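You operate a simulated robot arm through the tools that you are given. There is no shell and no other tool. Be economical: measure what you need, move in short steps, check, and stop when the job is done.

Carry out the task below with a simulated robot arm. There is one attempt and no reset: what you move stays moved.

## Task
Take the blue corner cap and put it on the white sheet. Fetch the yellow wiper and set it on the top of the wooden table. Put the white cup on the top of the yellow table. Put one of the cork pads from the top of the wooden table on top of the load card. Open the left wrapper drawer, take the red sachet from the inside of the left wrapper drawer and leave it on the top of the black table and shut the drawer again. Pull the lid of the warming box open. Any order will do.

Only the result counts: the job must be done as asked and must still hold three seconds after the hand-in. Knocking over, shifting, dropping, spilling or breaking anything else fails it. A push-on lid holds only when it is set on centred and level and pressed home; a screw cap is set on level and turned clockwise until tight. Flat cloth is picked up by pressing the open fingertips on it (5 to 10 N) and closing them slowly along it; thin cloth reads only 2 to 8 mm in the jaws.

## Robot
A 7-joint arm with a two-finger parallel gripper on a trunk, on a base that drives. Base frame: it is fixed to the floor where the robot stands at the start and does not move with it; the origin is under the middle of the robot, x ahead of it, y to its left, z up; the surface under the hand at the start is at about z = 850. Readings come in mm, degrees, newtons and seconds.
With the tool pointing down near the work surface it reaches from about 520 to 960 mm from the robot's upright axis, wherever it stands. Its first joint turns from -166.0 to 166.0 degrees. Places, roughly: blue corner cap (7x7x6 cm) [600, -100, 900]; cork pad (4x4x3 cm) [1700, 1100, 800]; left wrapper drawer [3700, 0, 500]; lid of the warming box [7800, -1100, 1000]; load card [1250, 1000, 750]; red sachet [3750, 0, 500]; top of the black table [4700, 1400, 800]; top of the wooden table [1600, -400, 800]; top of the yellow table [4000, 1400, 800]; white cup (8x12x6 cm) [1000, 900, 900]; white sheet (19x15x1 cm) [1800, -1900, 800]; yellow wiper (9x6x4 cm) [600, 600, 900]. Payload 3.91 kg.
The tool frame sits at the grasp point between the pads (the TCP): z along the fingers, y along the line on which they close. The tips reach 30 mm beyond it. Largest opening 110 mm; finger width 20, thickness 10; the body of the gripper, 48 by 112 mm, starts 55 mm behind the TCP.
Orientation is that of the tool frame in the base frame, as [roll, pitch, yaw] about the fixed x, y, z axes, in that order (R = Rz(yaw) Ry(pitch) Rx(roll)). With the fingers straight down and closing along the base's y, the tool's x points along the base's -x, its y along +y and its z along -z.

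## Interface
- The arm moves only by the tool move_arm. Its argument "motion" is a list of rows, each an object of numbers (a shift or turn left out is 0, a gripper value left out holds the last): "dx", "dy", "dz": the shift along the base's x, y, z in mm; "rx", "ry", "rz": the turn, a rotation vector about the base's x, y, z in degrees; "grip": the gripper command, from -1 (fully open) to 1 (shut), values between in proportion. In form: [{"dx": .., "dy": .., "dz": .., "rx": .., "ry": .., "rz": .., "grip": ..}, ...]. A call has 1 to 12 rows; each row shifts and turns the commanded pose from where the row before left it. A row lasts 0.2 s, in which the tool goes at most 50 mm and 8.6 degrees; a call with a longer step from one row to the next is refused whole, and so is a gripper value outside its range. A pose out of reach is approached as far as the arm can. The call stops where the force on the tool passes 40 N (or 10 N more than at its start, if that is more) or the arm is blocked; 0.2 s more then pass. Each finger travels about 72 mm/s and halts on what it meets, pressing with about 21 N; the grip force reading is that of the motor and also rises with nothing between the fingers. The clock runs only during rows and for 0.2 s after the last one: add rows that do not move to give the fingers time. The reply holds the time, the measured pose of the TCP, the force on the tool along the base axes, the opening and the grip force, in the units named above and with some noise, with the torque about the TCP (base axes, N m) and any sound that the robot's microphone picked up.
- Cameras (640 x 400 px; columns grow to the right, rows downward): "scene" is now at [234.2, 37.2, 1390.8]; the picture's right is [0.50, -0.87, 0.00], its down [-0.67, -0.38, -0.63] and it looks along [0.55, 0.31, -0.77] (base axes); focal length 255 px, centre (320, 200). "wrist" rides on the gripper at [72, 17, -103] in the tool frame; the picture's right is [-0.23, 0.97, 0.00], its down [-0.76, -0.18, -0.62] and it looks along [-0.61, -0.14, 0.78] (tool axes); focal length 222 px, centre (320, 200). There is no depth. A picture from a camera that has moved, and an enlarged one, comes with that camera's place and axes in the base frame and with its lens.
- get_image(camera): a new picture of that camera. It takes no simulated time.
- move_column(by): slides the trunk up (or, below 0, down) by that many mm; the arm and the scene camera ride with it, the base frame stays. It gives what a move gives, with no picture.
- drive_base(legs): drives the robot by 1 to 6 legs, each [ahead, left, turn to the left] in mm, mm and degrees, along the robot's own axes; the way and the turn of a leg run together, so that a leg with both is an arc; at most 1500 mm and 180 degrees a leg. The arm and the cameras ride along, it lands a little off, and it stops where it bumps. It gives what a move gives.
- head_to(pan, tilt): turns the head with the scene camera to pan (to the left, within 86 degrees either way) and tilt (down, from -29 to 69), counted from straight ahead of the robot. It gives what a move gives.
- zoom(camera, box): a new picture of the part [left, top, right, bottom] of that camera's present view, enlarged. It takes no simulated time.
- sign_off(): hands the job in; it is judged then, once.

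Work in short steps. Places have to be worked out from the pictures, the camera data and where the tool is seen: move nearer, look again, correct. Check each grasp and each placing, and mend what went wrong. You have 196 turns and 162 pictures in all, those below and enlarged ones among them. Open the gripper and draw the arm clear of the work before you hand the job in, unless the task says otherwise; then end with one line.

The tools are called as name(argument=value, ...) on one line, values as JSON. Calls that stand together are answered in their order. move_arm: Moves the arm, as the interface text tells. Its arguments: {"type":"object","properties":{"motion":{"type":"array"}},"required":["motion"]} The other tools are called the same way: move_column (by) slides the trunk up or down; drive_base (legs) drives the base; head_to (pan, tilt) turns the head that bears the scene camera; get_image (camera) takes a picture; zoom (camera, box) takes an enlarged picture of a part of a camera's view; sign_off () hands the job in.

At the start:

```text
time_s: 0.0
tcp_pos: [520.2, 194.1, 1095.5]
tcp_rot: [179.9, 0.0, 179.9]
force: [-0.8, -0.1, 0.8]
moment: [-0.01, 0.02, -0.03]
width: 109.9
grasp_force: 0.1
trunk travel left (down, up): [-600.0, 82.0]
robot x, y, heading: [0.1, 3.6, -0.1]
head pan, tilt: [29.8, 50.8]
```

scene: 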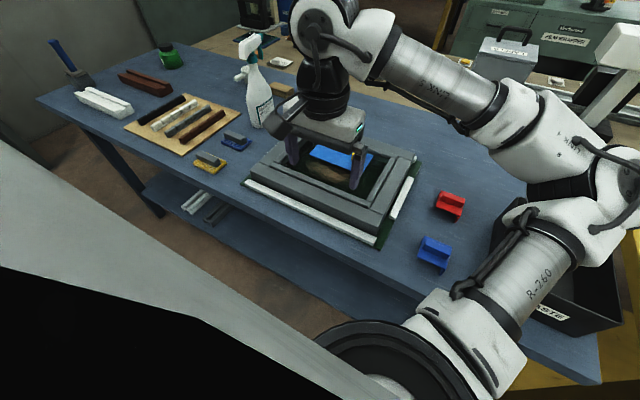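
wrist: 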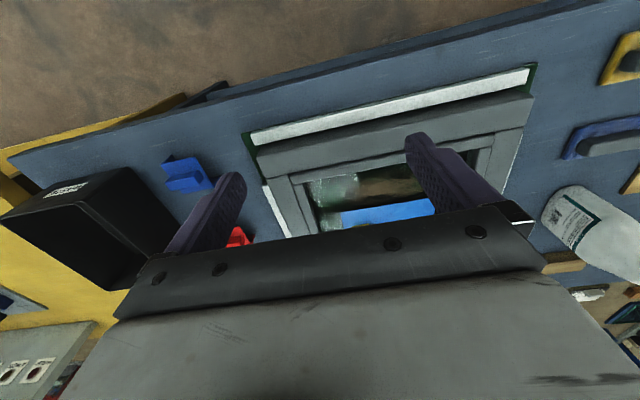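

I see the blue bench with the blue and red corner caps and the wipers. I look around with the head first to map the room.

head_to(pan=0, tilt=15)

get_image(camera="scene")

head_to(pan=50, tilt=25)

get_image(camera="scene")

head_to(pan=-50, tilt=25)

get_image(camera="scene")

```text
time_s: 1.0
tcp_pos: [519.8, 195.2, 1095.7]
tcp_rot: [180.0, 0.1, -180.0]
force: [-0.3, -0.5, 0.3]
moment: [0.01, 0.0, 0.02]
width: 110.1
grasp_force: 0.0
trunk travel left (down, up): [-600.0, 82.0]
robot x, y, heading: [0.5, 1.7, 0.0]
head pan, tilt: [0.0, 15.0]
```

```text
159 pictures are left
camera scene: at [261.4, -0.6, 1445.5], right [0.0, -1.0, 0.0], down [-0.26, 0.0, -0.97], along [0.97, 0.0, -0.26], focal length 255 px, centre (320, 200)
```

scene: 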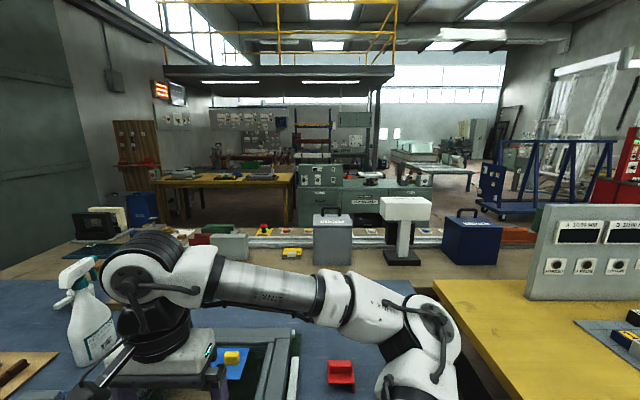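

```text
time_s: 2.2
tcp_pos: [520.8, 194.9, 1095.6]
tcp_rot: [-180.0, 0.0, 180.0]
force: [-0.1, -0.4, -0.3]
moment: [-0.01, 0.01, 0.0]
width: 110.0
grasp_force: 0.0
trunk travel left (down, up): [-600.0, 82.0]
robot x, y, heading: [-1.7, 0.5, 0.2]
head pan, tilt: [50.0, 25.0]
```

```text
158 pictures are left
camera scene: at [227.3, 69.8, 1429.3], right [0.77, -0.64, 0.0], down [-0.27, -0.32, -0.91], along [0.58, 0.69, -0.42], focal length 255 px, centre (320, 200)
```

scene: 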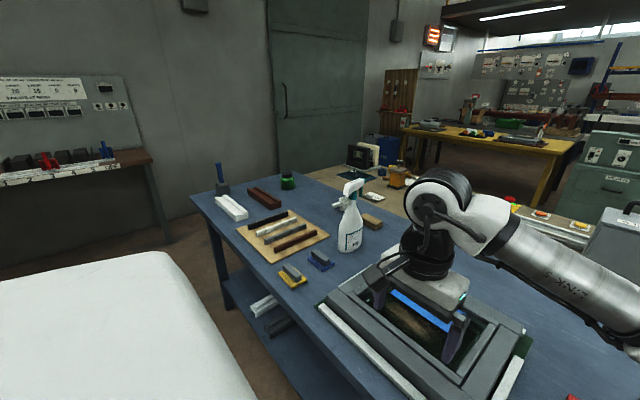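

```text
time_s: 4.0
tcp_pos: [522.1, 195.4, 1095.7]
tcp_rot: [-180.0, 0.0, 180.0]
force: [0.5, 0.4, 0.6]
moment: [0.0, 0.0, -0.01]
width: 110.0
grasp_force: 0.1
trunk travel left (down, up): [-600.0, 82.0]
robot x, y, heading: [-1.0, 1.4, 0.2]
head pan, tilt: [-50.0, 25.0]
```

```text
157 pictures are left
camera scene: at [227.3, -71.2, 1429.3], right [-0.77, -0.64, 0.0], down [-0.27, 0.32, -0.91], along [0.58, -0.69, -0.42], focal length 255 px, centre (320, 200)
```

scene: 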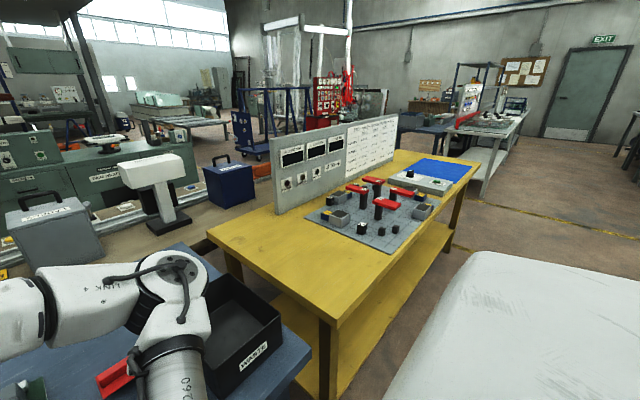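

Next I look closer at the near bench: the blue cap, the yellow wiper, and the cup area.

head_to(pan=-5, tilt=55)

get_image(camera="scene")

head_to(pan=45, tilt=40)

zoom(camera="scene", box=[160, 60, 480, 260])

```text
time_s: 5.1
tcp_pos: [520.6, 194.8, 1095.6]
tcp_rot: [-179.9, 0.0, -180.0]
force: [0.6, 0.0, 0.0]
moment: [-0.01, -0.02, 0.0]
width: 109.7
grasp_force: 0.1
trunk travel left (down, up): [-600.0, 82.0]
robot x, y, heading: [-1.4, -0.2, -0.0]
head pan, tilt: [-5.0, 55.0]
```

```text
156 pictures are left
camera scene: at [239.8, -7.0, 1385.4], right [-0.09, -1.0, 0.0], down [-0.82, 0.07, -0.57], along [0.57, -0.05, -0.82], focal length 255 px, centre (320, 200)
```

scene: 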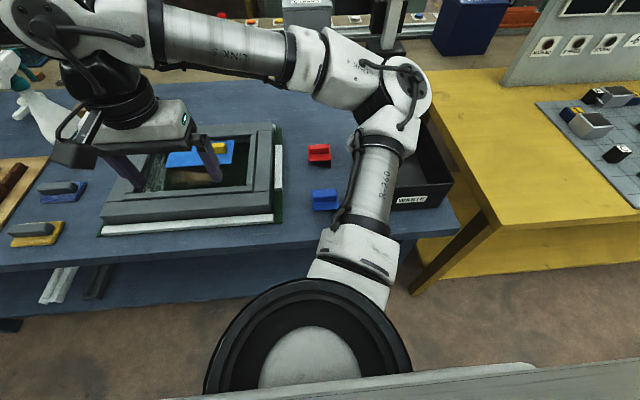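

```text
time_s: 6.3
tcp_pos: [518.7, 195.5, 1095.7]
tcp_rot: [-180.0, 0.0, 180.0]
force: [-0.5, 0.5, -0.2]
moment: [0.0, -0.02, 0.02]
width: 110.1
grasp_force: 0.0
trunk travel left (down, up): [-600.0, 82.0]
robot x, y, heading: [0.2, -3.8, -0.4]
head pan, tilt: [45.0, 40.0]
```

```text
2.00 times, centred on (320, 160) of scene
camera zoom: at [228.2, 59.4, 1406.0], right [0.71, -0.71, 0.0], down [-0.46, -0.45, -0.77], along [0.54, 0.54, -0.64], focal length 510 px, centre (320, 280)
```

zoom: 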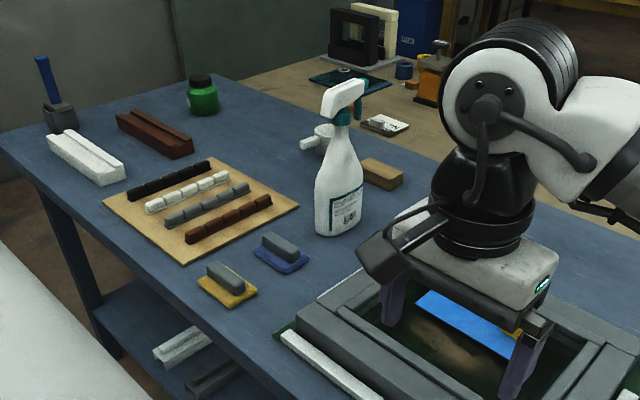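

The cup stands at about (1065, 895), the cap at about (590, -50) and the wiper at about (600, 600). I check the passages left and right before planning drives.

head_to(pan=-84, tilt=15)

get_image(camera="scene")

head_to(pan=84, tilt=25)

get_image(camera="scene")

head_to(pan=-5, tilt=55)

zoom(camera="scene", box=[220, 120, 380, 220])

```text
time_s: 8.4
tcp_pos: [519.9, 195.2, 1095.8]
tcp_rot: [180.0, -0.1, -180.0]
force: [-0.9, 0.2, -0.3]
moment: [0.01, 0.03, 0.02]
width: 110.3
grasp_force: 0.1
trunk travel left (down, up): [-600.0, 82.0]
robot x, y, heading: [0.7, 4.3, 0.0]
head pan, tilt: [-84.0, 15.0]
```

```text
154 pictures are left
camera scene: at [177.8, -93.6, 1445.5], right [-0.99, -0.1, 0.0], down [-0.03, 0.26, -0.97], along [0.1, -0.96, -0.26], focal length 255 px, centre (320, 200)
```

scene: 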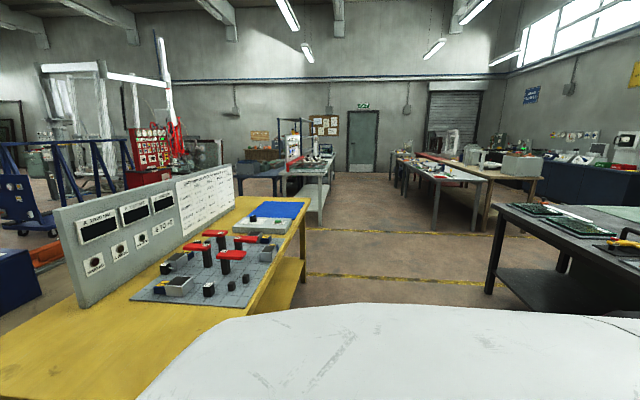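

```text
time_s: 10.9
tcp_pos: [521.4, 195.0, 1095.4]
tcp_rot: [180.0, 0.0, -180.0]
force: [0.6, -0.5, 0.0]
moment: [-0.03, 0.0, -0.04]
width: 110.0
grasp_force: 0.0
trunk travel left (down, up): [-600.0, 82.0]
robot x, y, heading: [3.8, -0.3, -0.2]
head pan, tilt: [84.0, 25.0]
```

```text
153 pictures are left
camera scene: at [177.7, 90.9, 1429.3], right [0.99, -0.1, 0.0], down [-0.04, -0.42, -0.91], along [0.1, 0.9, -0.42], focal length 255 px, centre (320, 200)
```

scene: 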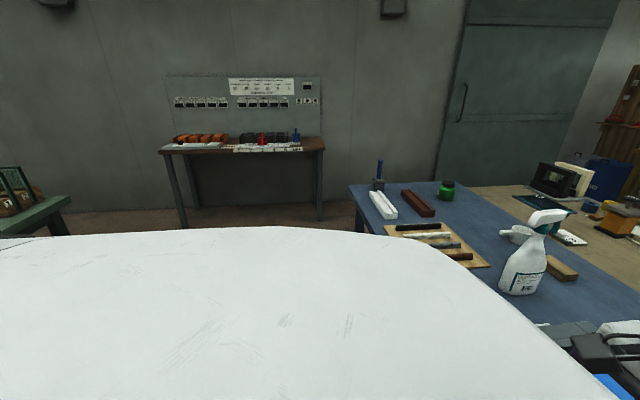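

```text
time_s: 12.6
tcp_pos: [520.7, 194.4, 1094.8]
tcp_rot: [180.0, 0.0, -179.9]
force: [-0.4, -0.2, -0.5]
moment: [-0.01, 0.0, 0.01]
width: 109.9
grasp_force: 0.1
trunk travel left (down, up): [-600.0, 82.0]
robot x, y, heading: [3.2, 1.0, 0.2]
head pan, tilt: [-5.0, 55.0]
```

```text
4.00 times, centred on (300, 170) of scene
camera zoom: at [239.8, -6.9, 1385.3], right [-0.09, -1.0, 0.0], down [-0.82, 0.07, -0.57], along [0.57, -0.05, -0.82], focal length 1019 px, centre (400, 320)
```

zoom: 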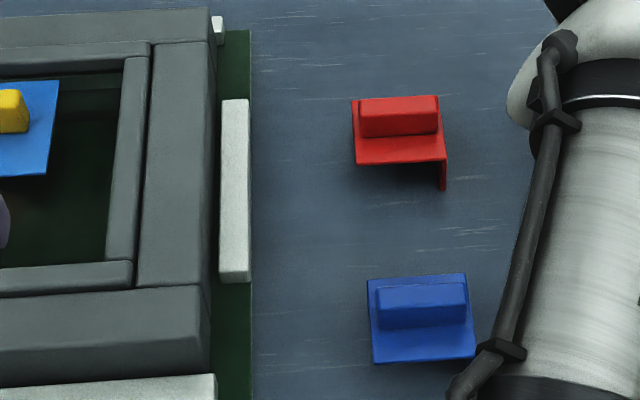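

The cap's grip rib runs along y at about (586, -51), its top near z 905. I turn the tool 90° and move over it at z≈1000.

move_arm(motion=[{"dx": 6, "dy": -22.4, "dz": -8, "rz": -8.2}, {"dx": 6, "dy": -22.4, "dz": -8, "rz": -8.2}, {"dx": 6, "dy": -22.4, "dz": -8, "rz": -8.2}, {"dx": 6, "dy": -22.4, "dz": -8, "rz": -8.2}, {"dx": 6, "dy": -22.4, "dz": -8, "rz": -8.2}, {"dx": 6, "dy": -22.4, "dz": -8, "rz": -8.2}, {"dx": 6, "dy": -22.4, "dz": -8, "rz": -8.2}, {"dx": 6, "dy": -22.4, "dz": -8, "rz": -8.2}, {"dx": 6, "dy": -22.4, "dz": -8, "rz": -8.2}, {"dx": 6, "dy": -22.4, "dz": -8, "rz": -8.2}, {"dx": 6, "dy": -22.4, "dz": -8, "rz": -8.0}, {}])

get_image(camera="wrist")

get_image(camera="scene")

```text
time_s: 15.2
tcp_pos: [585.5, -52.0, 1007.3]
tcp_rot: [-179.9, 0.0, 89.9]
force: [0.9, -0.5, -0.1]
moment: [-0.03, 0.04, 0.0]
width: 109.9
grasp_force: 0.0
trunk travel left (down, up): [-600.0, 82.0]
robot x, y, heading: [2.5, -0.6, 0.3]
head pan, tilt: [-5.0, 55.0]
```

```text
151 pictures are left
camera wrist: at [603.2, 19.9, 1110.2], right [0.97, -0.23, 0.0], down [-0.18, -0.76, 0.62], along [-0.14, -0.61, -0.78], focal length 222 px, centre (320, 200)
```

wrist: 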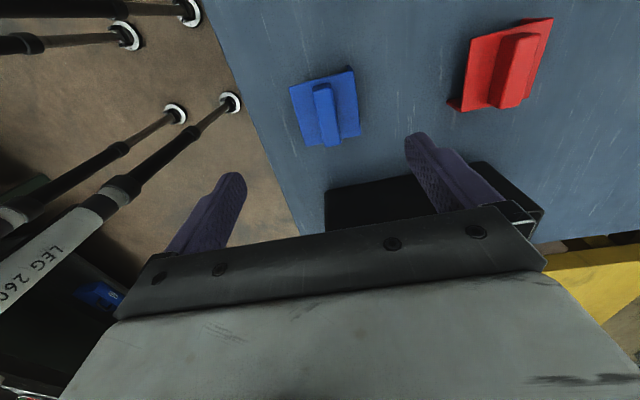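

```text
150 pictures are left
camera scene: at [239.9, -6.9, 1385.3], right [-0.09, -1.0, 0.0], down [-0.82, 0.07, -0.57], along [0.57, -0.05, -0.82], focal length 255 px, centre (320, 200)
```

scene: 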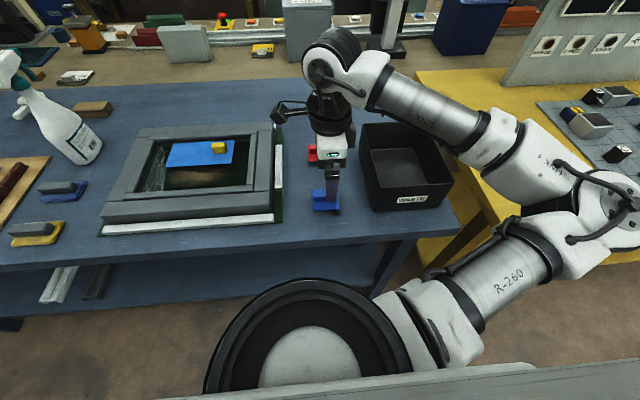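

The wrist ray puts the rib centre at (592, -47), aligned with y. I go down to z≈925 and look.

move_arm(motion=[{"dx": 5, "dy": 5, "dz": -25}, {"dz": -25}, {"dz": -20}, {"dz": -12}, {}])

zoom(camera="scene", box=[270, 140, 390, 215])

get_image(camera="wrist")

```text
time_s: 16.4
tcp_pos: [589.9, -46.1, 926.0]
tcp_rot: [180.0, 0.0, 90.1]
force: [0.1, 0.1, -0.6]
moment: [-0.01, 0.01, 0.01]
width: 109.9
grasp_force: 0.0
trunk travel left (down, up): [-600.0, 82.0]
robot x, y, heading: [-1.7, 3.3, -0.2]
head pan, tilt: [-5.0, 55.0]
```

```text
5.33 times, centred on (330, 178) of scene
camera zoom: at [239.8, -7.0, 1385.3], right [-0.09, -1.0, 0.0], down [-0.82, 0.07, -0.57], along [0.57, -0.05, -0.82], focal length 1359 px, centre (267, 320)
```

zoom: 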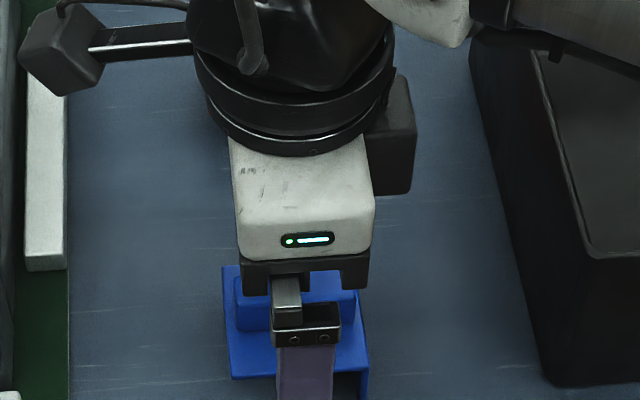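

```text
148 pictures are left
camera wrist: at [607.5, 25.8, 1028.1], right [0.97, -0.23, 0.0], down [-0.18, -0.76, 0.62], along [-0.14, -0.61, -0.78], focal length 222 px, centre (320, 200)
```

wrist: 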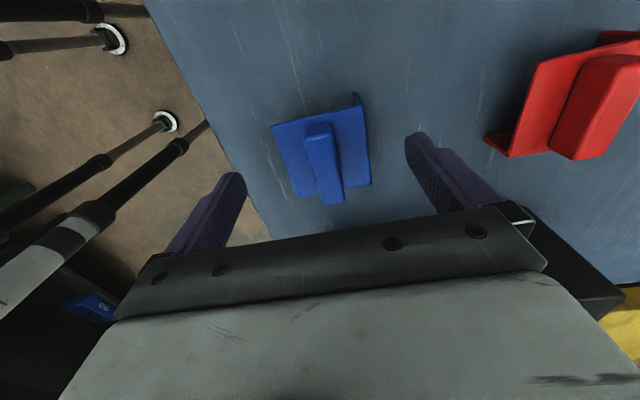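

Triangulating the two wrist views, the rib top is near 891 and the plate near 867. I go down to TCP 903 and close.

move_arm(motion=[{"dz": -12}, {"dz": -11}, {}, {"grip": 1}, {"grip": 1}, {"grip": 1}, {"grip": 1}, {"grip": 1}])

get_image(camera="wrist")

```text
time_s: 18.1
tcp_pos: [590.6, -45.3, 902.4]
tcp_rot: [179.9, 0.0, 90.0]
force: [0.4, -0.2, 0.1]
moment: [0.02, -0.02, 0.04]
width: 61.2
grasp_force: 20.8
trunk travel left (down, up): [-600.0, 82.0]
robot x, y, heading: [-0.0, -0.1, -0.2]
head pan, tilt: [-5.0, 55.0]
```

```text
147 pictures are left
camera wrist: at [608.3, 25.9, 1005.1], right [0.97, -0.23, 0.0], down [-0.18, -0.76, 0.62], along [-0.14, -0.61, -0.78], focal length 222 px, centre (320, 200)
```

wrist: 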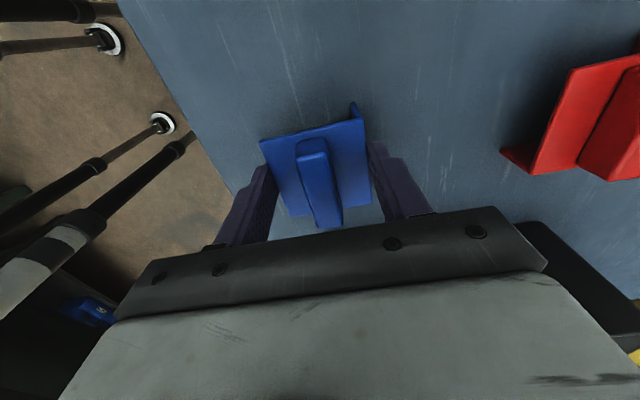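

The fingers closed on the plate edges (61 mm) rather than the rib. I open, rise 11 mm and grip again.

move_arm(motion=[{"grip": -0.4}, {"grip": -0.4}, {"dz": 11}, {}, {"grip": 1}, {"grip": 1}, {"grip": 1}, {"grip": 1}, {"grip": 1}, {"grip": 1}])

get_image(camera="wrist")

```text
time_s: 20.4
tcp_pos: [591.7, -46.1, 913.2]
tcp_rot: [179.9, -0.1, 90.0]
force: [-0.4, -0.6, -1.0]
moment: [0.0, 0.01, -0.01]
width: 61.2
grasp_force: 20.9
trunk travel left (down, up): [-600.0, 82.0]
robot x, y, heading: [-0.4, 3.0, -0.1]
head pan, tilt: [-5.0, 55.0]
```

```text
146 pictures are left
camera wrist: at [608.4, 25.5, 1015.7], right [0.97, -0.23, 0.0], down [-0.18, -0.76, 0.62], along [-0.14, -0.61, -0.78], focal length 222 px, centre (320, 200)
```

wrist: 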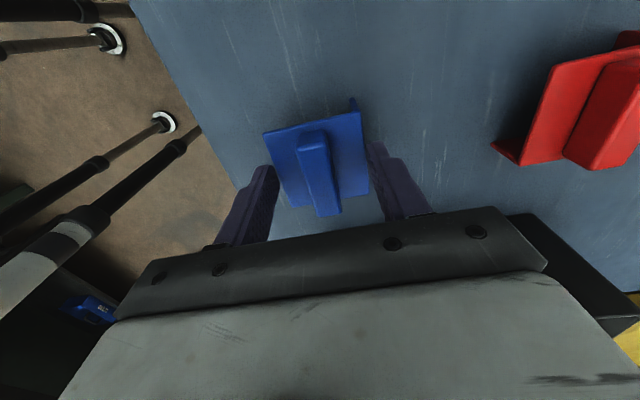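

Still on the plate, so the plate top is above 883. I rise another 12 mm and retry.

move_arm(motion=[{"grip": -0.4}, {"grip": -0.4}, {"dz": 12}, {}, {"grip": 1}, {"grip": 1}, {"grip": 1}, {"grip": 1}, {"grip": 1}, {"grip": 1}, {"grip": 1}])

get_image(camera="wrist")

```text
time_s: 22.8
tcp_pos: [591.8, -46.7, 924.3]
tcp_rot: [-180.0, -0.1, 90.0]
force: [-0.1, -0.7, -0.2]
moment: [0.03, 0.0, -0.01]
width: 16.9
grasp_force: 21.1
trunk travel left (down, up): [-600.0, 82.0]
robot x, y, heading: [-0.7, -0.9, -0.1]
head pan, tilt: [-5.0, 55.0]
```

```text
145 pictures are left
camera wrist: at [608.6, 25.4, 1027.4], right [0.97, -0.23, 0.0], down [-0.18, -0.76, 0.62], along [-0.14, -0.61, -0.78], focal length 222 px, centre (320, 200)
```

wrist: 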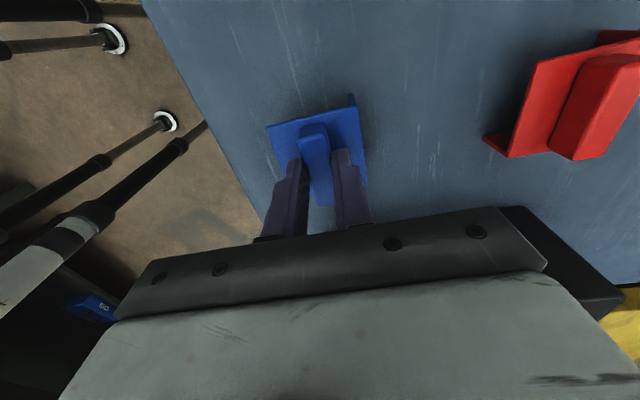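

The rib is held (17 mm). I lift the cap and check.

move_arm(motion=[{"dz": 15}, {"dz": 30}, {"dz": 45}, {"dz": 45}, {"dz": 40}, {}])

get_image(camera="wrist")

get_image(camera="scene")

```text
time_s: 24.1
tcp_pos: [592.1, -46.4, 1101.7]
tcp_rot: [-179.9, 0.0, 90.0]
force: [0.2, 0.5, 0.5]
moment: [0.0, 0.03, -0.02]
width: 17.1
grasp_force: 20.7
trunk travel left (down, up): [-600.0, 82.0]
robot x, y, heading: [1.4, -4.6, 0.2]
head pan, tilt: [-5.0, 55.0]
```

```text
144 pictures are left
camera wrist: at [609.0, 25.8, 1204.2], right [0.97, -0.23, 0.0], down [-0.18, -0.76, 0.62], along [-0.14, -0.61, -0.78], focal length 222 px, centre (320, 200)
```

wrist: 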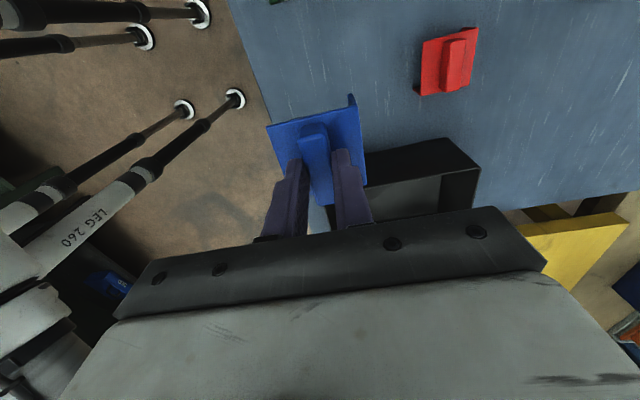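

```text
143 pictures are left
camera scene: at [239.9, -7.0, 1385.3], right [-0.09, -1.0, 0.0], down [-0.82, 0.07, -0.57], along [0.57, -0.05, -0.82], focal length 255 px, centre (320, 200)
```

scene: 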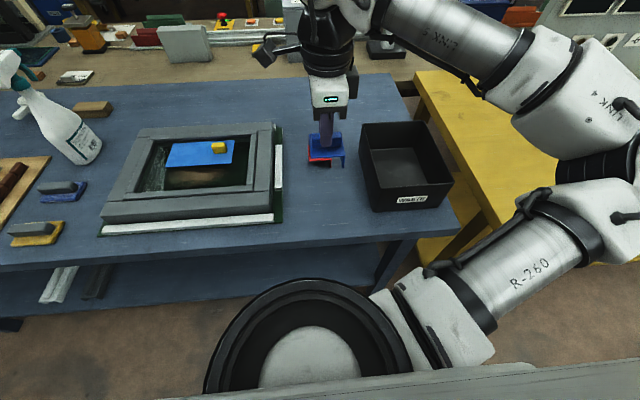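

The cap is held level. I back off, turn right and drive along the aisle past the near yellow bench toward the white sheet side.

drive_base(legs=[[-350, 0, 0], [0, 0, -90], [1500, 0, 0], [1300, 0, 0], [0, 0, 70]])

head_to(pan=10, tilt=20)

get_image(camera="scene")

```text
time_s: 46.5
tcp_pos: [330.6, -3017.7, 1101.0]
tcp_rot: [179.9, 0.0, 72.1]
force: [-0.5, 0.5, -0.5]
moment: [0.02, -0.03, 0.03]
width: 17.1
grasp_force: 21.2
trunk travel left (down, up): [-600.0, 82.0]
robot x, y, heading: [-221.0, -2794.7, -17.9]
head pan, tilt: [-5.0, 55.0]
```

```text
time_s: 47.5
tcp_pos: [331.0, -3017.8, 1099.9]
tcp_rot: [-179.9, 0.0, 72.1]
force: [-0.2, 0.5, -1.1]
moment: [-0.01, 0.03, 0.01]
width: 16.8
grasp_force: 21.3
trunk travel left (down, up): [-600.0, 82.0]
robot x, y, heading: [-216.2, -2789.3, -18.0]
head pan, tilt: [10.0, 20.0]
```

```text
142 pictures are left
camera scene: at [33.9, -2858.0, 1437.3], right [-0.14, -0.99, 0.0], down [-0.34, 0.05, -0.94], along [0.93, -0.13, -0.34], focal length 255 px, centre (320, 200)
```

scene: 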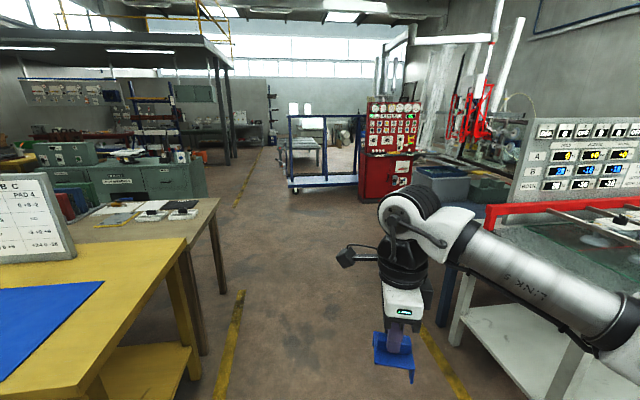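

The wooden table's near end carries sheets. I zoom there.

zoom(camera="scene", box=[0, 140, 256, 300])

```text
2.50 times, centred on (128, 220) of scene
camera zoom: at [33.9, -2858.0, 1437.3], right [-0.14, -0.99, 0.0], down [-0.34, 0.05, -0.94], along [0.93, -0.13, -0.34], focal length 637 px, centre (800, 150)
```

zoom: 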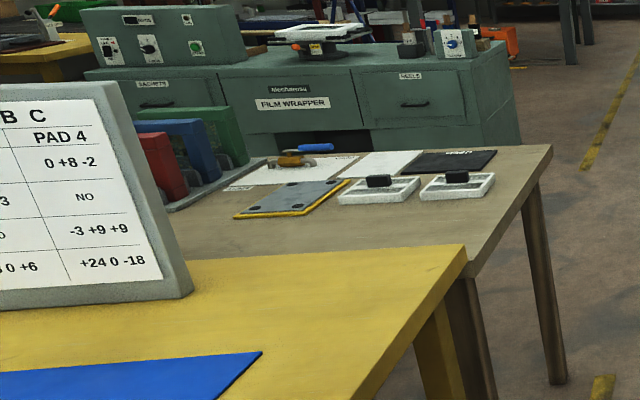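

The plain white sheet computes to about (1835, -1930), matching the given place; the table end is at y≈-2377. I drive down the aisle to (1780, -2780) and turn to face +y.

drive_base(legs=[[0, 0, 18], [1000, 0, 0], [1000, 0, 0], [0, 0, 90]])

head_to(pan=0, tilt=45)

get_image(camera="scene")

```text
time_s: 62.4
tcp_pos: [1800.4, -2180.2, 1101.5]
tcp_rot: [-180.0, 0.1, -178.2]
force: [-0.4, 0.6, -1.1]
moment: [0.0, 0.03, -0.02]
width: 16.8
grasp_force: 21.5
trunk travel left (down, up): [-600.0, 82.0]
robot x, y, heading: [1771.4, -2771.5, 91.6]
head pan, tilt: [10.0, 20.0]
```

```text
time_s: 63.3
tcp_pos: [1800.1, -2180.4, 1100.6]
tcp_rot: [180.0, -0.1, -178.3]
force: [-0.1, 0.1, -0.3]
moment: [-0.01, -0.01, 0.0]
width: 16.7
grasp_force: 20.8
trunk travel left (down, up): [-600.0, 82.0]
robot x, y, heading: [1770.5, -2775.4, 91.6]
head pan, tilt: [0.0, 45.0]
```

```text
140 pictures are left
camera scene: at [1762.7, -2522.5, 1398.8], right [1.0, 0.03, 0.0], down [0.02, -0.71, -0.71], along [-0.02, 0.71, -0.71], focal length 255 px, centre (320, 200)
```

scene: 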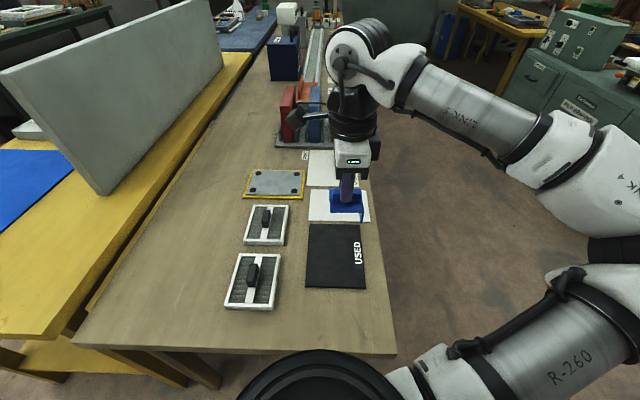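

The plain sheet's corners compute to a centre near (1809, -1937). I move over it and check with the wrist camera.

move_arm(motion=[{"dx": 1, "dy": 40}, {"dx": 1, "dy": 40}, {"dx": 1, "dy": 40}, {"dx": 1, "dy": 40}, {"dx": 1, "dy": 40, "dz": -40}, {"dx": 0, "dy": 40, "dz": -40}, {"dz": -40}, {"dz": -40}, {}])

get_image(camera="scene")

get_image(camera="wrist")

```text
refused: row 5 steps farther than a row can; nothing moved
```

```text
139 pictures are left
camera scene: at [1762.7, -2522.5, 1398.8], right [1.0, 0.03, 0.0], down [0.02, -0.71, -0.71], along [-0.02, 0.71, -0.71], focal length 255 px, centre (320, 200)
```

scene: 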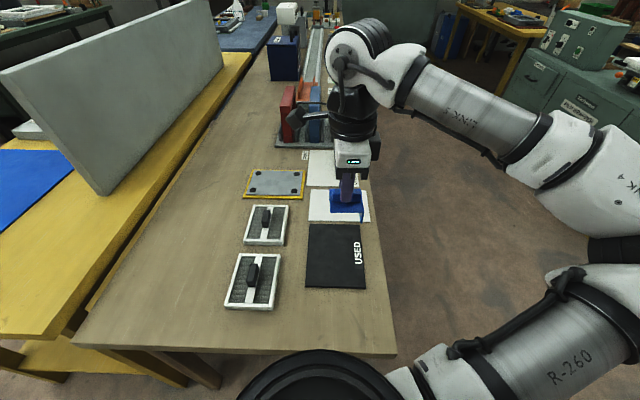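

```text
138 pictures are left
camera wrist: at [1728.3, -2165.9, 1203.8], right [0.2, 0.98, 0.0], down [0.77, -0.15, 0.62], along [0.61, -0.12, -0.78], focal length 222 px, centre (320, 200)
```

wrist: 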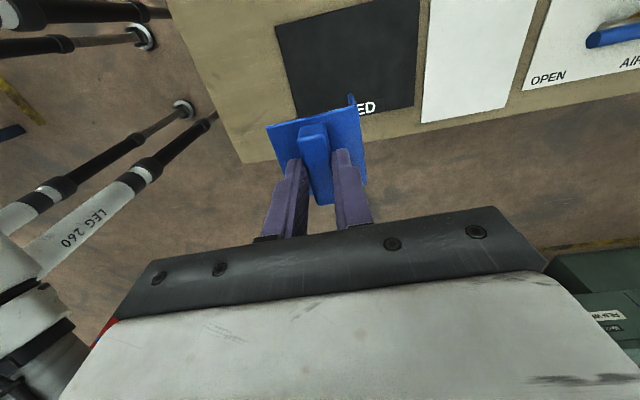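

The plain sheet lies between "USED" and the valve card. I redo the move with legal steps.

move_arm(motion=[{"dx": 1, "dy": 40}, {"dx": 1, "dy": 40}, {"dx": 1, "dy": 40}, {"dx": 1, "dy": 40}, {"dx": 1, "dy": 30, "dz": -25}, {"dx": 0, "dy": 30, "dz": -35}, {"dy": 20, "dz": -40}, {"dz": -40}, {}])

get_image(camera="scene")

get_image(camera="wrist")

```text
time_s: 65.3
tcp_pos: [1807.0, -1938.8, 960.1]
tcp_rot: [-179.9, 0.1, -178.3]
force: [1.2, 1.1, 0.7]
moment: [0.01, 0.04, 0.0]
width: 16.5
grasp_force: 20.8
trunk travel left (down, up): [-600.0, 82.0]
robot x, y, heading: [1770.3, -2771.0, 91.7]
head pan, tilt: [0.0, 45.0]
```

```text
137 pictures are left
camera scene: at [1762.7, -2522.6, 1398.8], right [1.0, 0.03, 0.0], down [0.02, -0.71, -0.71], along [-0.02, 0.71, -0.71], focal length 255 px, centre (320, 200)
```

scene: 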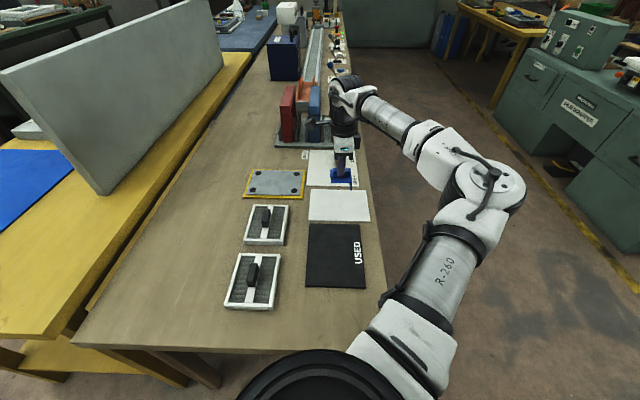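

```text
136 pictures are left
camera wrist: at [1734.2, -1924.5, 1063.1], right [0.2, 0.98, 0.0], down [0.77, -0.15, 0.62], along [0.61, -0.12, -0.78], focal length 222 px, centre (320, 200)
```

wrist: 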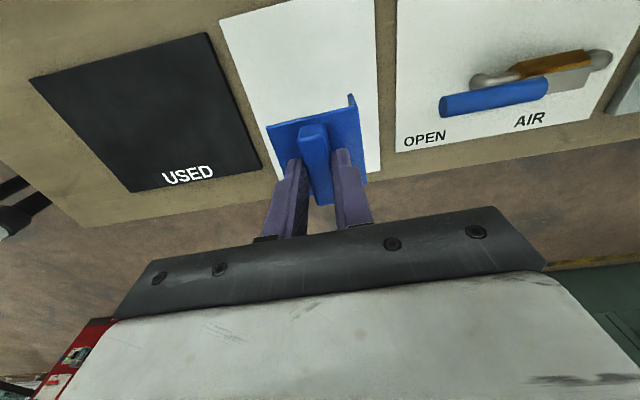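

The cap is centred over the plain sheet. Contact is expected near TCP z≈878, so I lower to 888 first.

move_arm(motion=[{"dy": -3, "dz": -35}, {"dz": -25}, {"dz": -12}, {}])

zoom(camera="scene", box=[290, 140, 410, 215])

get_image(camera="wrist")

```text
time_s: 66.3
tcp_pos: [1806.3, -1941.6, 888.3]
tcp_rot: [-179.9, 0.0, -178.2]
force: [1.2, 0.3, -1.0]
moment: [-0.01, -0.02, -0.02]
width: 17.2
grasp_force: 20.9
trunk travel left (down, up): [-600.0, 82.0]
robot x, y, heading: [1771.0, -2773.8, 91.6]
head pan, tilt: [0.0, 45.0]
```

```text
5.33 times, centred on (350, 178) of scene
camera zoom: at [1762.7, -2522.5, 1398.7], right [1.0, 0.03, 0.0], down [0.02, -0.71, -0.71], along [-0.02, 0.71, -0.71], focal length 1359 px, centre (160, 320)
```

zoom: 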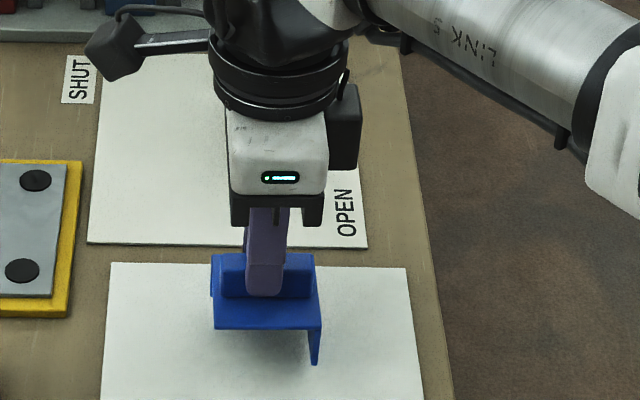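

```text
134 pictures are left
camera wrist: at [1734.0, -1928.2, 990.7], right [0.2, 0.98, 0.0], down [0.77, -0.15, 0.62], along [0.61, -0.12, -0.78], focal length 222 px, centre (320, 200)
```

wrist: 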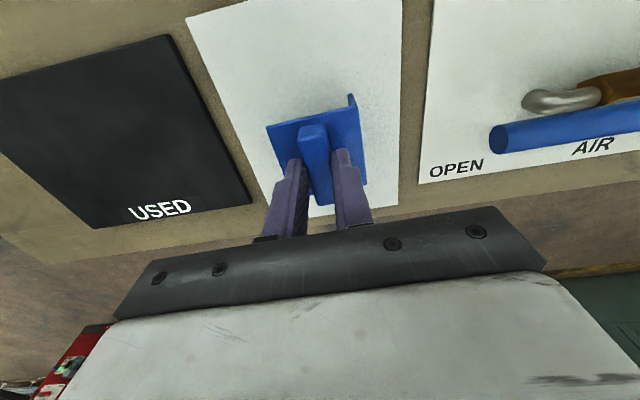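

Contact isn't yet reached; the table may be lower than 800. I step down slowly and watch the force.

move_arm(motion=[{"dz": -5}, {"dz": -5}, {"dz": -5}, {"dz": -5}, {}])

zoom(camera="scene", box=[290, 140, 410, 215])

```text
time_s: 67.5
tcp_pos: [1806.5, -1942.9, 872.1]
tcp_rot: [179.8, 0.1, -178.4]
force: [0.4, 0.3, 17.8]
moment: [0.05, 0.03, -0.08]
width: 16.9
grasp_force: 21.1
trunk travel left (down, up): [-600.0, 82.0]
robot x, y, heading: [1772.1, -2775.0, 91.9]
head pan, tilt: [0.0, 45.0]
```

```text
5.33 times, centred on (350, 178) of scene
camera zoom: at [1762.6, -2524.2, 1399.2], right [1.0, 0.03, 0.0], down [0.02, -0.71, -0.71], along [-0.02, 0.71, -0.71], focal length 1359 px, centre (160, 320)
```

zoom: 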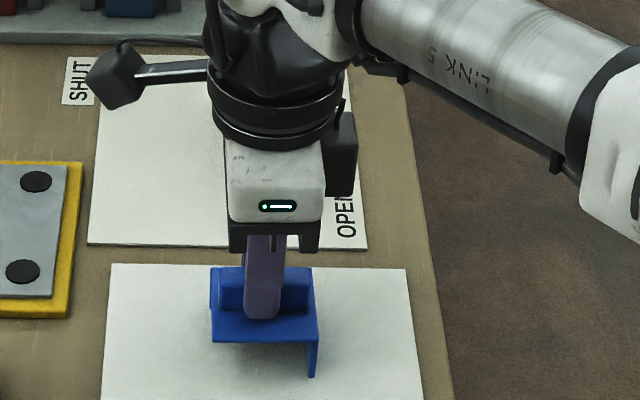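

Contact at z≈872 with 18 N; the cap sits well inside the sheet. I relieve the push, open and rise.

move_arm(motion=[{"dz": 3}, {"grip": -0.3}, {"grip": -0.3}, {"grip": -0.3}, {"dz": 20}, {"dz": 40}, {"dz": 45}, {"dz": 45}, {}])

zoom(camera="scene", box=[290, 140, 410, 215])

```text
time_s: 69.5
tcp_pos: [1807.7, -1942.7, 1022.8]
tcp_rot: [-180.0, 0.0, -178.3]
force: [-0.7, 1.3, -1.0]
moment: [-0.02, 0.01, -0.04]
width: 71.5
grasp_force: 0.1
trunk travel left (down, up): [-600.0, 82.0]
robot x, y, heading: [1769.2, -2773.9, 91.9]
head pan, tilt: [0.0, 45.0]
```

```text
5.33 times, centred on (350, 178) of scene
camera zoom: at [1762.8, -2522.3, 1398.7], right [1.0, 0.03, 0.0], down [0.02, -0.71, -0.71], along [-0.02, 0.71, -0.71], focal length 1359 px, centre (160, 320)
```

zoom: 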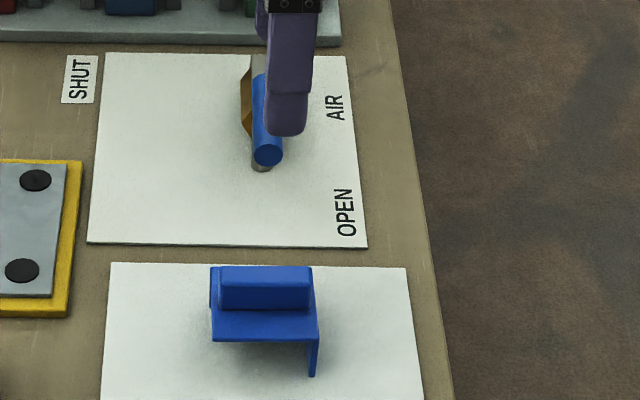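

The cap is on the sheet. I draw the arm back in and drive into the aisle behind the wooden table toward the wrapper cabinet, then face +x.

move_arm(motion=[{"dy": -40, "dz": 20}, {"dy": -40, "dz": 20}, {"dy": -40, "dz": 20}, {"dy": -40, "dz": 20}, {"dy": -40}, {"dy": -40}, {}])

drive_base(legs=[[0, -850, 0], [1400, 0, 0], [1300, 0, 0], [0, 0, -91.8]])

head_to(pan=0, tilt=30)

get_image(camera="scene")

```text
time_s: 71.1
tcp_pos: [1803.3, -2180.8, 1100.4]
tcp_rot: [180.0, -0.1, -178.4]
force: [0.1, -0.4, 0.0]
moment: [-0.02, -0.02, 0.03]
width: 71.5
grasp_force: 0.1
trunk travel left (down, up): [-600.0, 82.0]
robot x, y, heading: [1770.5, -2770.4, 91.7]
head pan, tilt: [0.0, 45.0]
```

```text
time_s: 94.7
tcp_pos: [3126.0, -105.7, 1102.3]
tcp_rot: [-180.0, 0.0, 90.1]
force: [-1.0, -0.2, 0.6]
moment: [-0.01, 0.01, -0.02]
width: 71.5
grasp_force: 0.0
trunk travel left (down, up): [-600.0, 82.0]
robot x, y, heading: [2537.7, -61.4, 0.1]
head pan, tilt: [0.0, 45.0]
```

```text
time_s: 95.5
tcp_pos: [3126.2, -106.9, 1101.7]
tcp_rot: [179.9, 0.1, 90.1]
force: [0.6, -0.7, -1.0]
moment: [-0.01, 0.03, -0.01]
width: 71.4
grasp_force: 0.0
trunk travel left (down, up): [-600.0, 82.0]
robot x, y, heading: [2536.6, -58.6, 0.4]
head pan, tilt: [0.0, 30.0]
```

```text
131 pictures are left
camera scene: at [2794.8, -59.0, 1421.3], right [0.0, -1.0, 0.0], down [-0.5, 0.0, -0.87], along [0.87, 0.0, -0.5], focal length 255 px, centre (320, 200)
```

scene: 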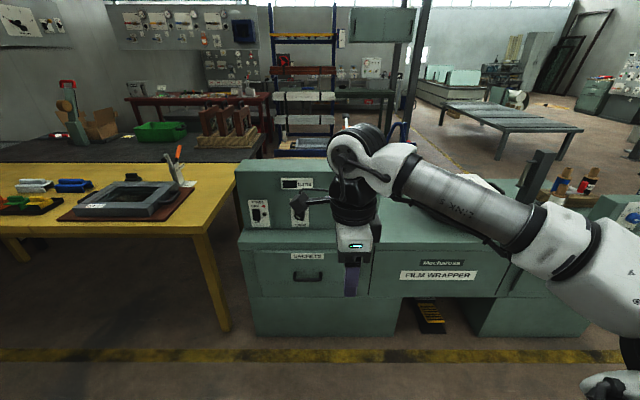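

The left drawer "SACHETS" has its handle near (3680, 0, 490). I zoom on it.

zoom(camera="scene", box=[230, 230, 390, 330])

```text
4.00 times, centred on (310, 280) of scene
camera zoom: at [2794.8, -59.0, 1421.3], right [0.0, -1.0, 0.0], down [-0.5, 0.0, -0.87], along [0.87, 0.0, -0.5], focal length 1019 px, centre (360, -120)
```

zoom: 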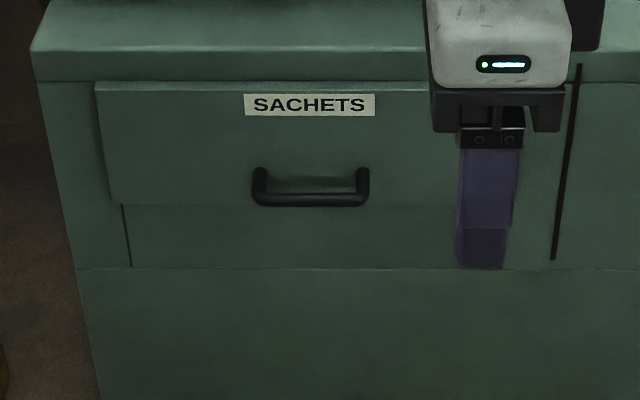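

The handle is a horizontal bar standing about 39 mm off the front. I'll hook it from above with the rear finger fully open. I drive closer, lower the trunk and look again to triangulate.

drive_base(legs=[[210, 50, 0]])

move_column(by=-450)

move_arm(motion=[{"grip": -1}, {"grip": -1}])

get_image(camera="scene")

get_image(camera="wrist")

```text
time_s: 97.2
tcp_pos: [3334.4, -54.4, 1101.5]
tcp_rot: [-179.9, 0.0, 90.3]
force: [-0.1, 0.8, 0.2]
moment: [-0.01, 0.0, 0.02]
width: 71.4
grasp_force: 0.1
trunk travel left (down, up): [-600.0, 82.0]
robot x, y, heading: [2744.6, -5.8, 0.3]
head pan, tilt: [0.0, 30.0]
```

```text
refused: -450 is not a number from -400 to 400
```

```text
time_s: 97.8
tcp_pos: [3334.3, -55.4, 1102.8]
tcp_rot: [180.0, 0.0, 90.2]
force: [-0.3, 0.5, 0.3]
moment: [0.03, -0.01, 0.0]
width: 109.9
grasp_force: 0.0
trunk travel left (down, up): [-600.0, 82.0]
robot x, y, heading: [2747.3, -8.7, 0.1]
head pan, tilt: [0.0, 30.0]
```

```text
129 pictures are left
camera scene: at [3002.2, -8.0, 1421.4], right [0.0, -1.0, 0.0], down [-0.5, 0.0, -0.87], along [0.87, 0.0, -0.5], focal length 255 px, centre (320, 200)
```

scene: 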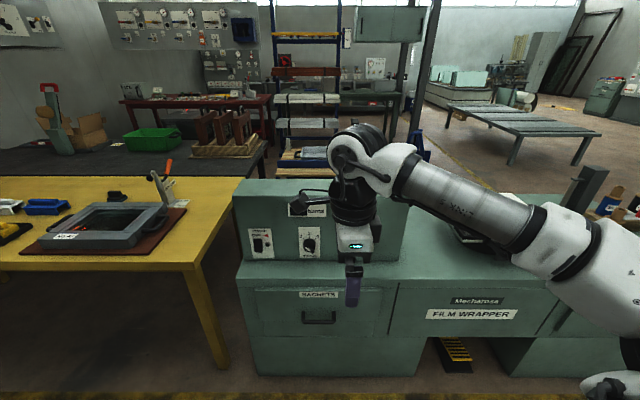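

```text
128 pictures are left
camera wrist: at [3350.8, 16.4, 1204.4], right [0.97, -0.22, 0.0], down [-0.18, -0.76, 0.62], along [-0.14, -0.61, -0.78], focal length 222 px, centre (320, 200)
```

wrist: 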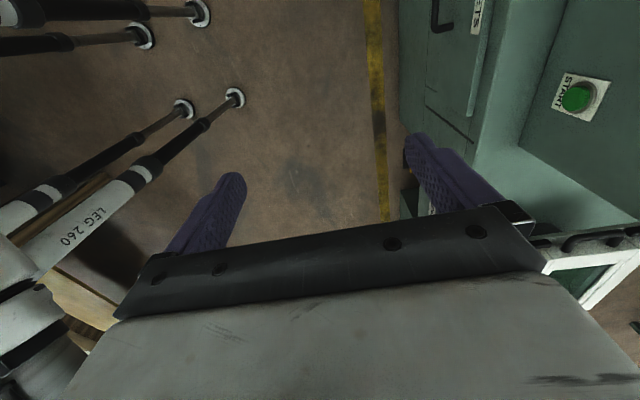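

I lower the trunk in two steps and zoom on the handle for a second triangulation.

zoom(camera="scene", box=[240, 270, 400, 370])

move_column(by=-300)

zoom(camera="scene", box=[240, 200, 400, 300])

get_image(camera="wrist")

```text
4.00 times, centred on (320, 320) of scene
camera zoom: at [3002.2, -8.0, 1421.4], right [0.0, -1.0, 0.0], down [-0.5, 0.0, -0.87], along [0.87, 0.0, -0.5], focal length 1019 px, centre (320, -280)
```

zoom: 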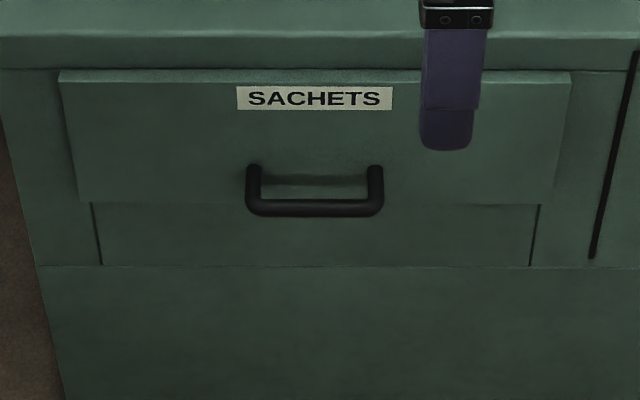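

```text
time_s: 100.8
tcp_pos: [3332.7, -56.1, 801.4]
tcp_rot: [179.9, -0.1, 90.2]
force: [0.0, -0.2, 0.0]
moment: [0.0, -0.01, -0.01]
width: 109.6
grasp_force: 0.0
trunk travel left (down, up): [-300.0, 382.0]
robot x, y, heading: [2743.2, -4.4, 0.3]
head pan, tilt: [0.0, 30.0]
```

```text
4.00 times, centred on (320, 250) of scene
camera zoom: at [3002.3, -8.0, 1121.4], right [0.0, -1.0, 0.0], down [-0.5, 0.0, -0.87], along [0.87, 0.0, -0.5], focal length 1019 px, centre (320, 0)
```

zoom: 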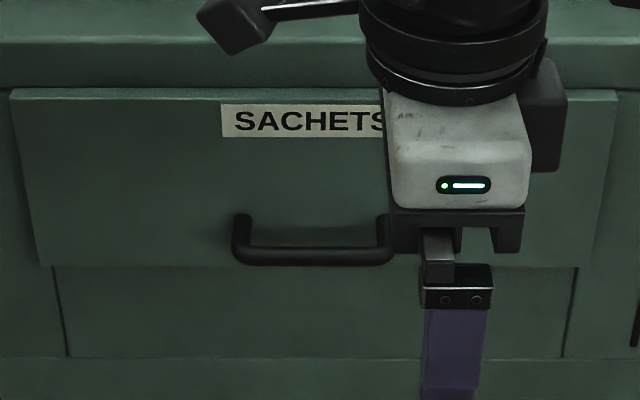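

```text
125 pictures are left
camera wrist: at [3350.9, 16.4, 904.4], right [0.97, -0.22, 0.0], down [-0.17, -0.76, 0.62], along [-0.14, -0.61, -0.78], focal length 222 px, centre (320, 200)
```

wrist: 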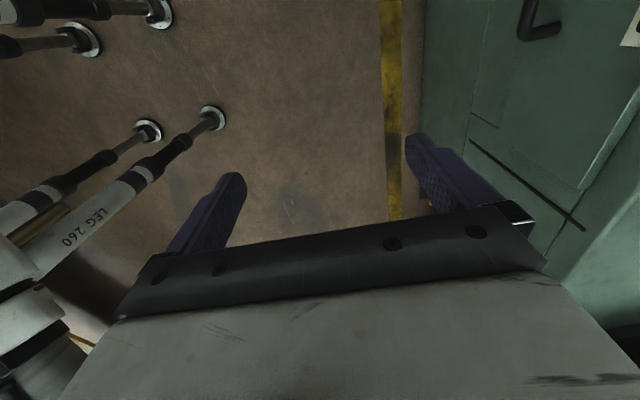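

The bar triangulates to x≈3609, z≈537, centre y≈-4, with the front face at x≈3653. I move above it so the rear finger lines up with the gap (TCP x≈3575).

move_arm(motion=[{"dx": 40, "dy": 10, "grip": -1}, {"dx": 40, "dy": 10}, {"dx": 40, "dy": 10}, {"dx": 40, "dy": 10}, {"dx": 40, "dy": 10}, {"dx": 42}, {}])

move_column(by=-185)

get_image(camera="wrist")

zoom(camera="scene", box=[240, 160, 400, 260])

```text
time_s: 102.4
tcp_pos: [3576.4, -6.4, 801.8]
tcp_rot: [180.0, 0.0, 90.3]
force: [-0.6, -0.1, -0.6]
moment: [0.01, -0.01, 0.01]
width: 109.9
grasp_force: 0.1
trunk travel left (down, up): [-300.0, 382.0]
robot x, y, heading: [2745.0, -6.6, 0.1]
head pan, tilt: [0.0, 30.0]
```

```text
time_s: 104.4
tcp_pos: [3575.5, -4.7, 615.5]
tcp_rot: [180.0, 0.0, 90.3]
force: [0.3, -0.6, 0.8]
moment: [-0.01, -0.01, 0.0]
width: 110.1
grasp_force: 0.0
trunk travel left (down, up): [-115.0, 567.0]
robot x, y, heading: [2742.5, -7.2, -0.0]
head pan, tilt: [0.0, 30.0]
```

```text
124 pictures are left
camera wrist: at [3593.0, 67.0, 719.3], right [0.97, -0.22, 0.0], down [-0.17, -0.76, 0.62], along [-0.14, -0.61, -0.78], focal length 222 px, centre (320, 200)
```

wrist: 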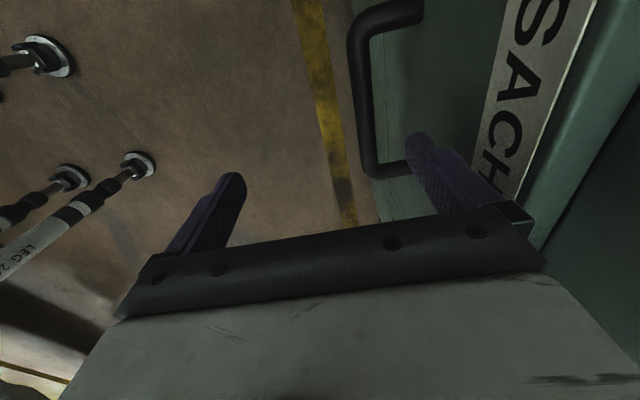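

```text
4.00 times, centred on (320, 210) of scene
camera zoom: at [3002.3, -8.0, 936.4], right [0.0, -1.0, 0.0], down [-0.5, 0.0, -0.87], along [0.87, 0.0, -0.5], focal length 1019 px, centre (320, 160)
```

zoom: 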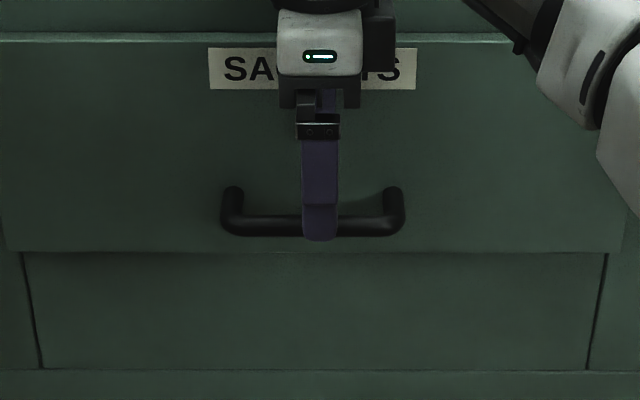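

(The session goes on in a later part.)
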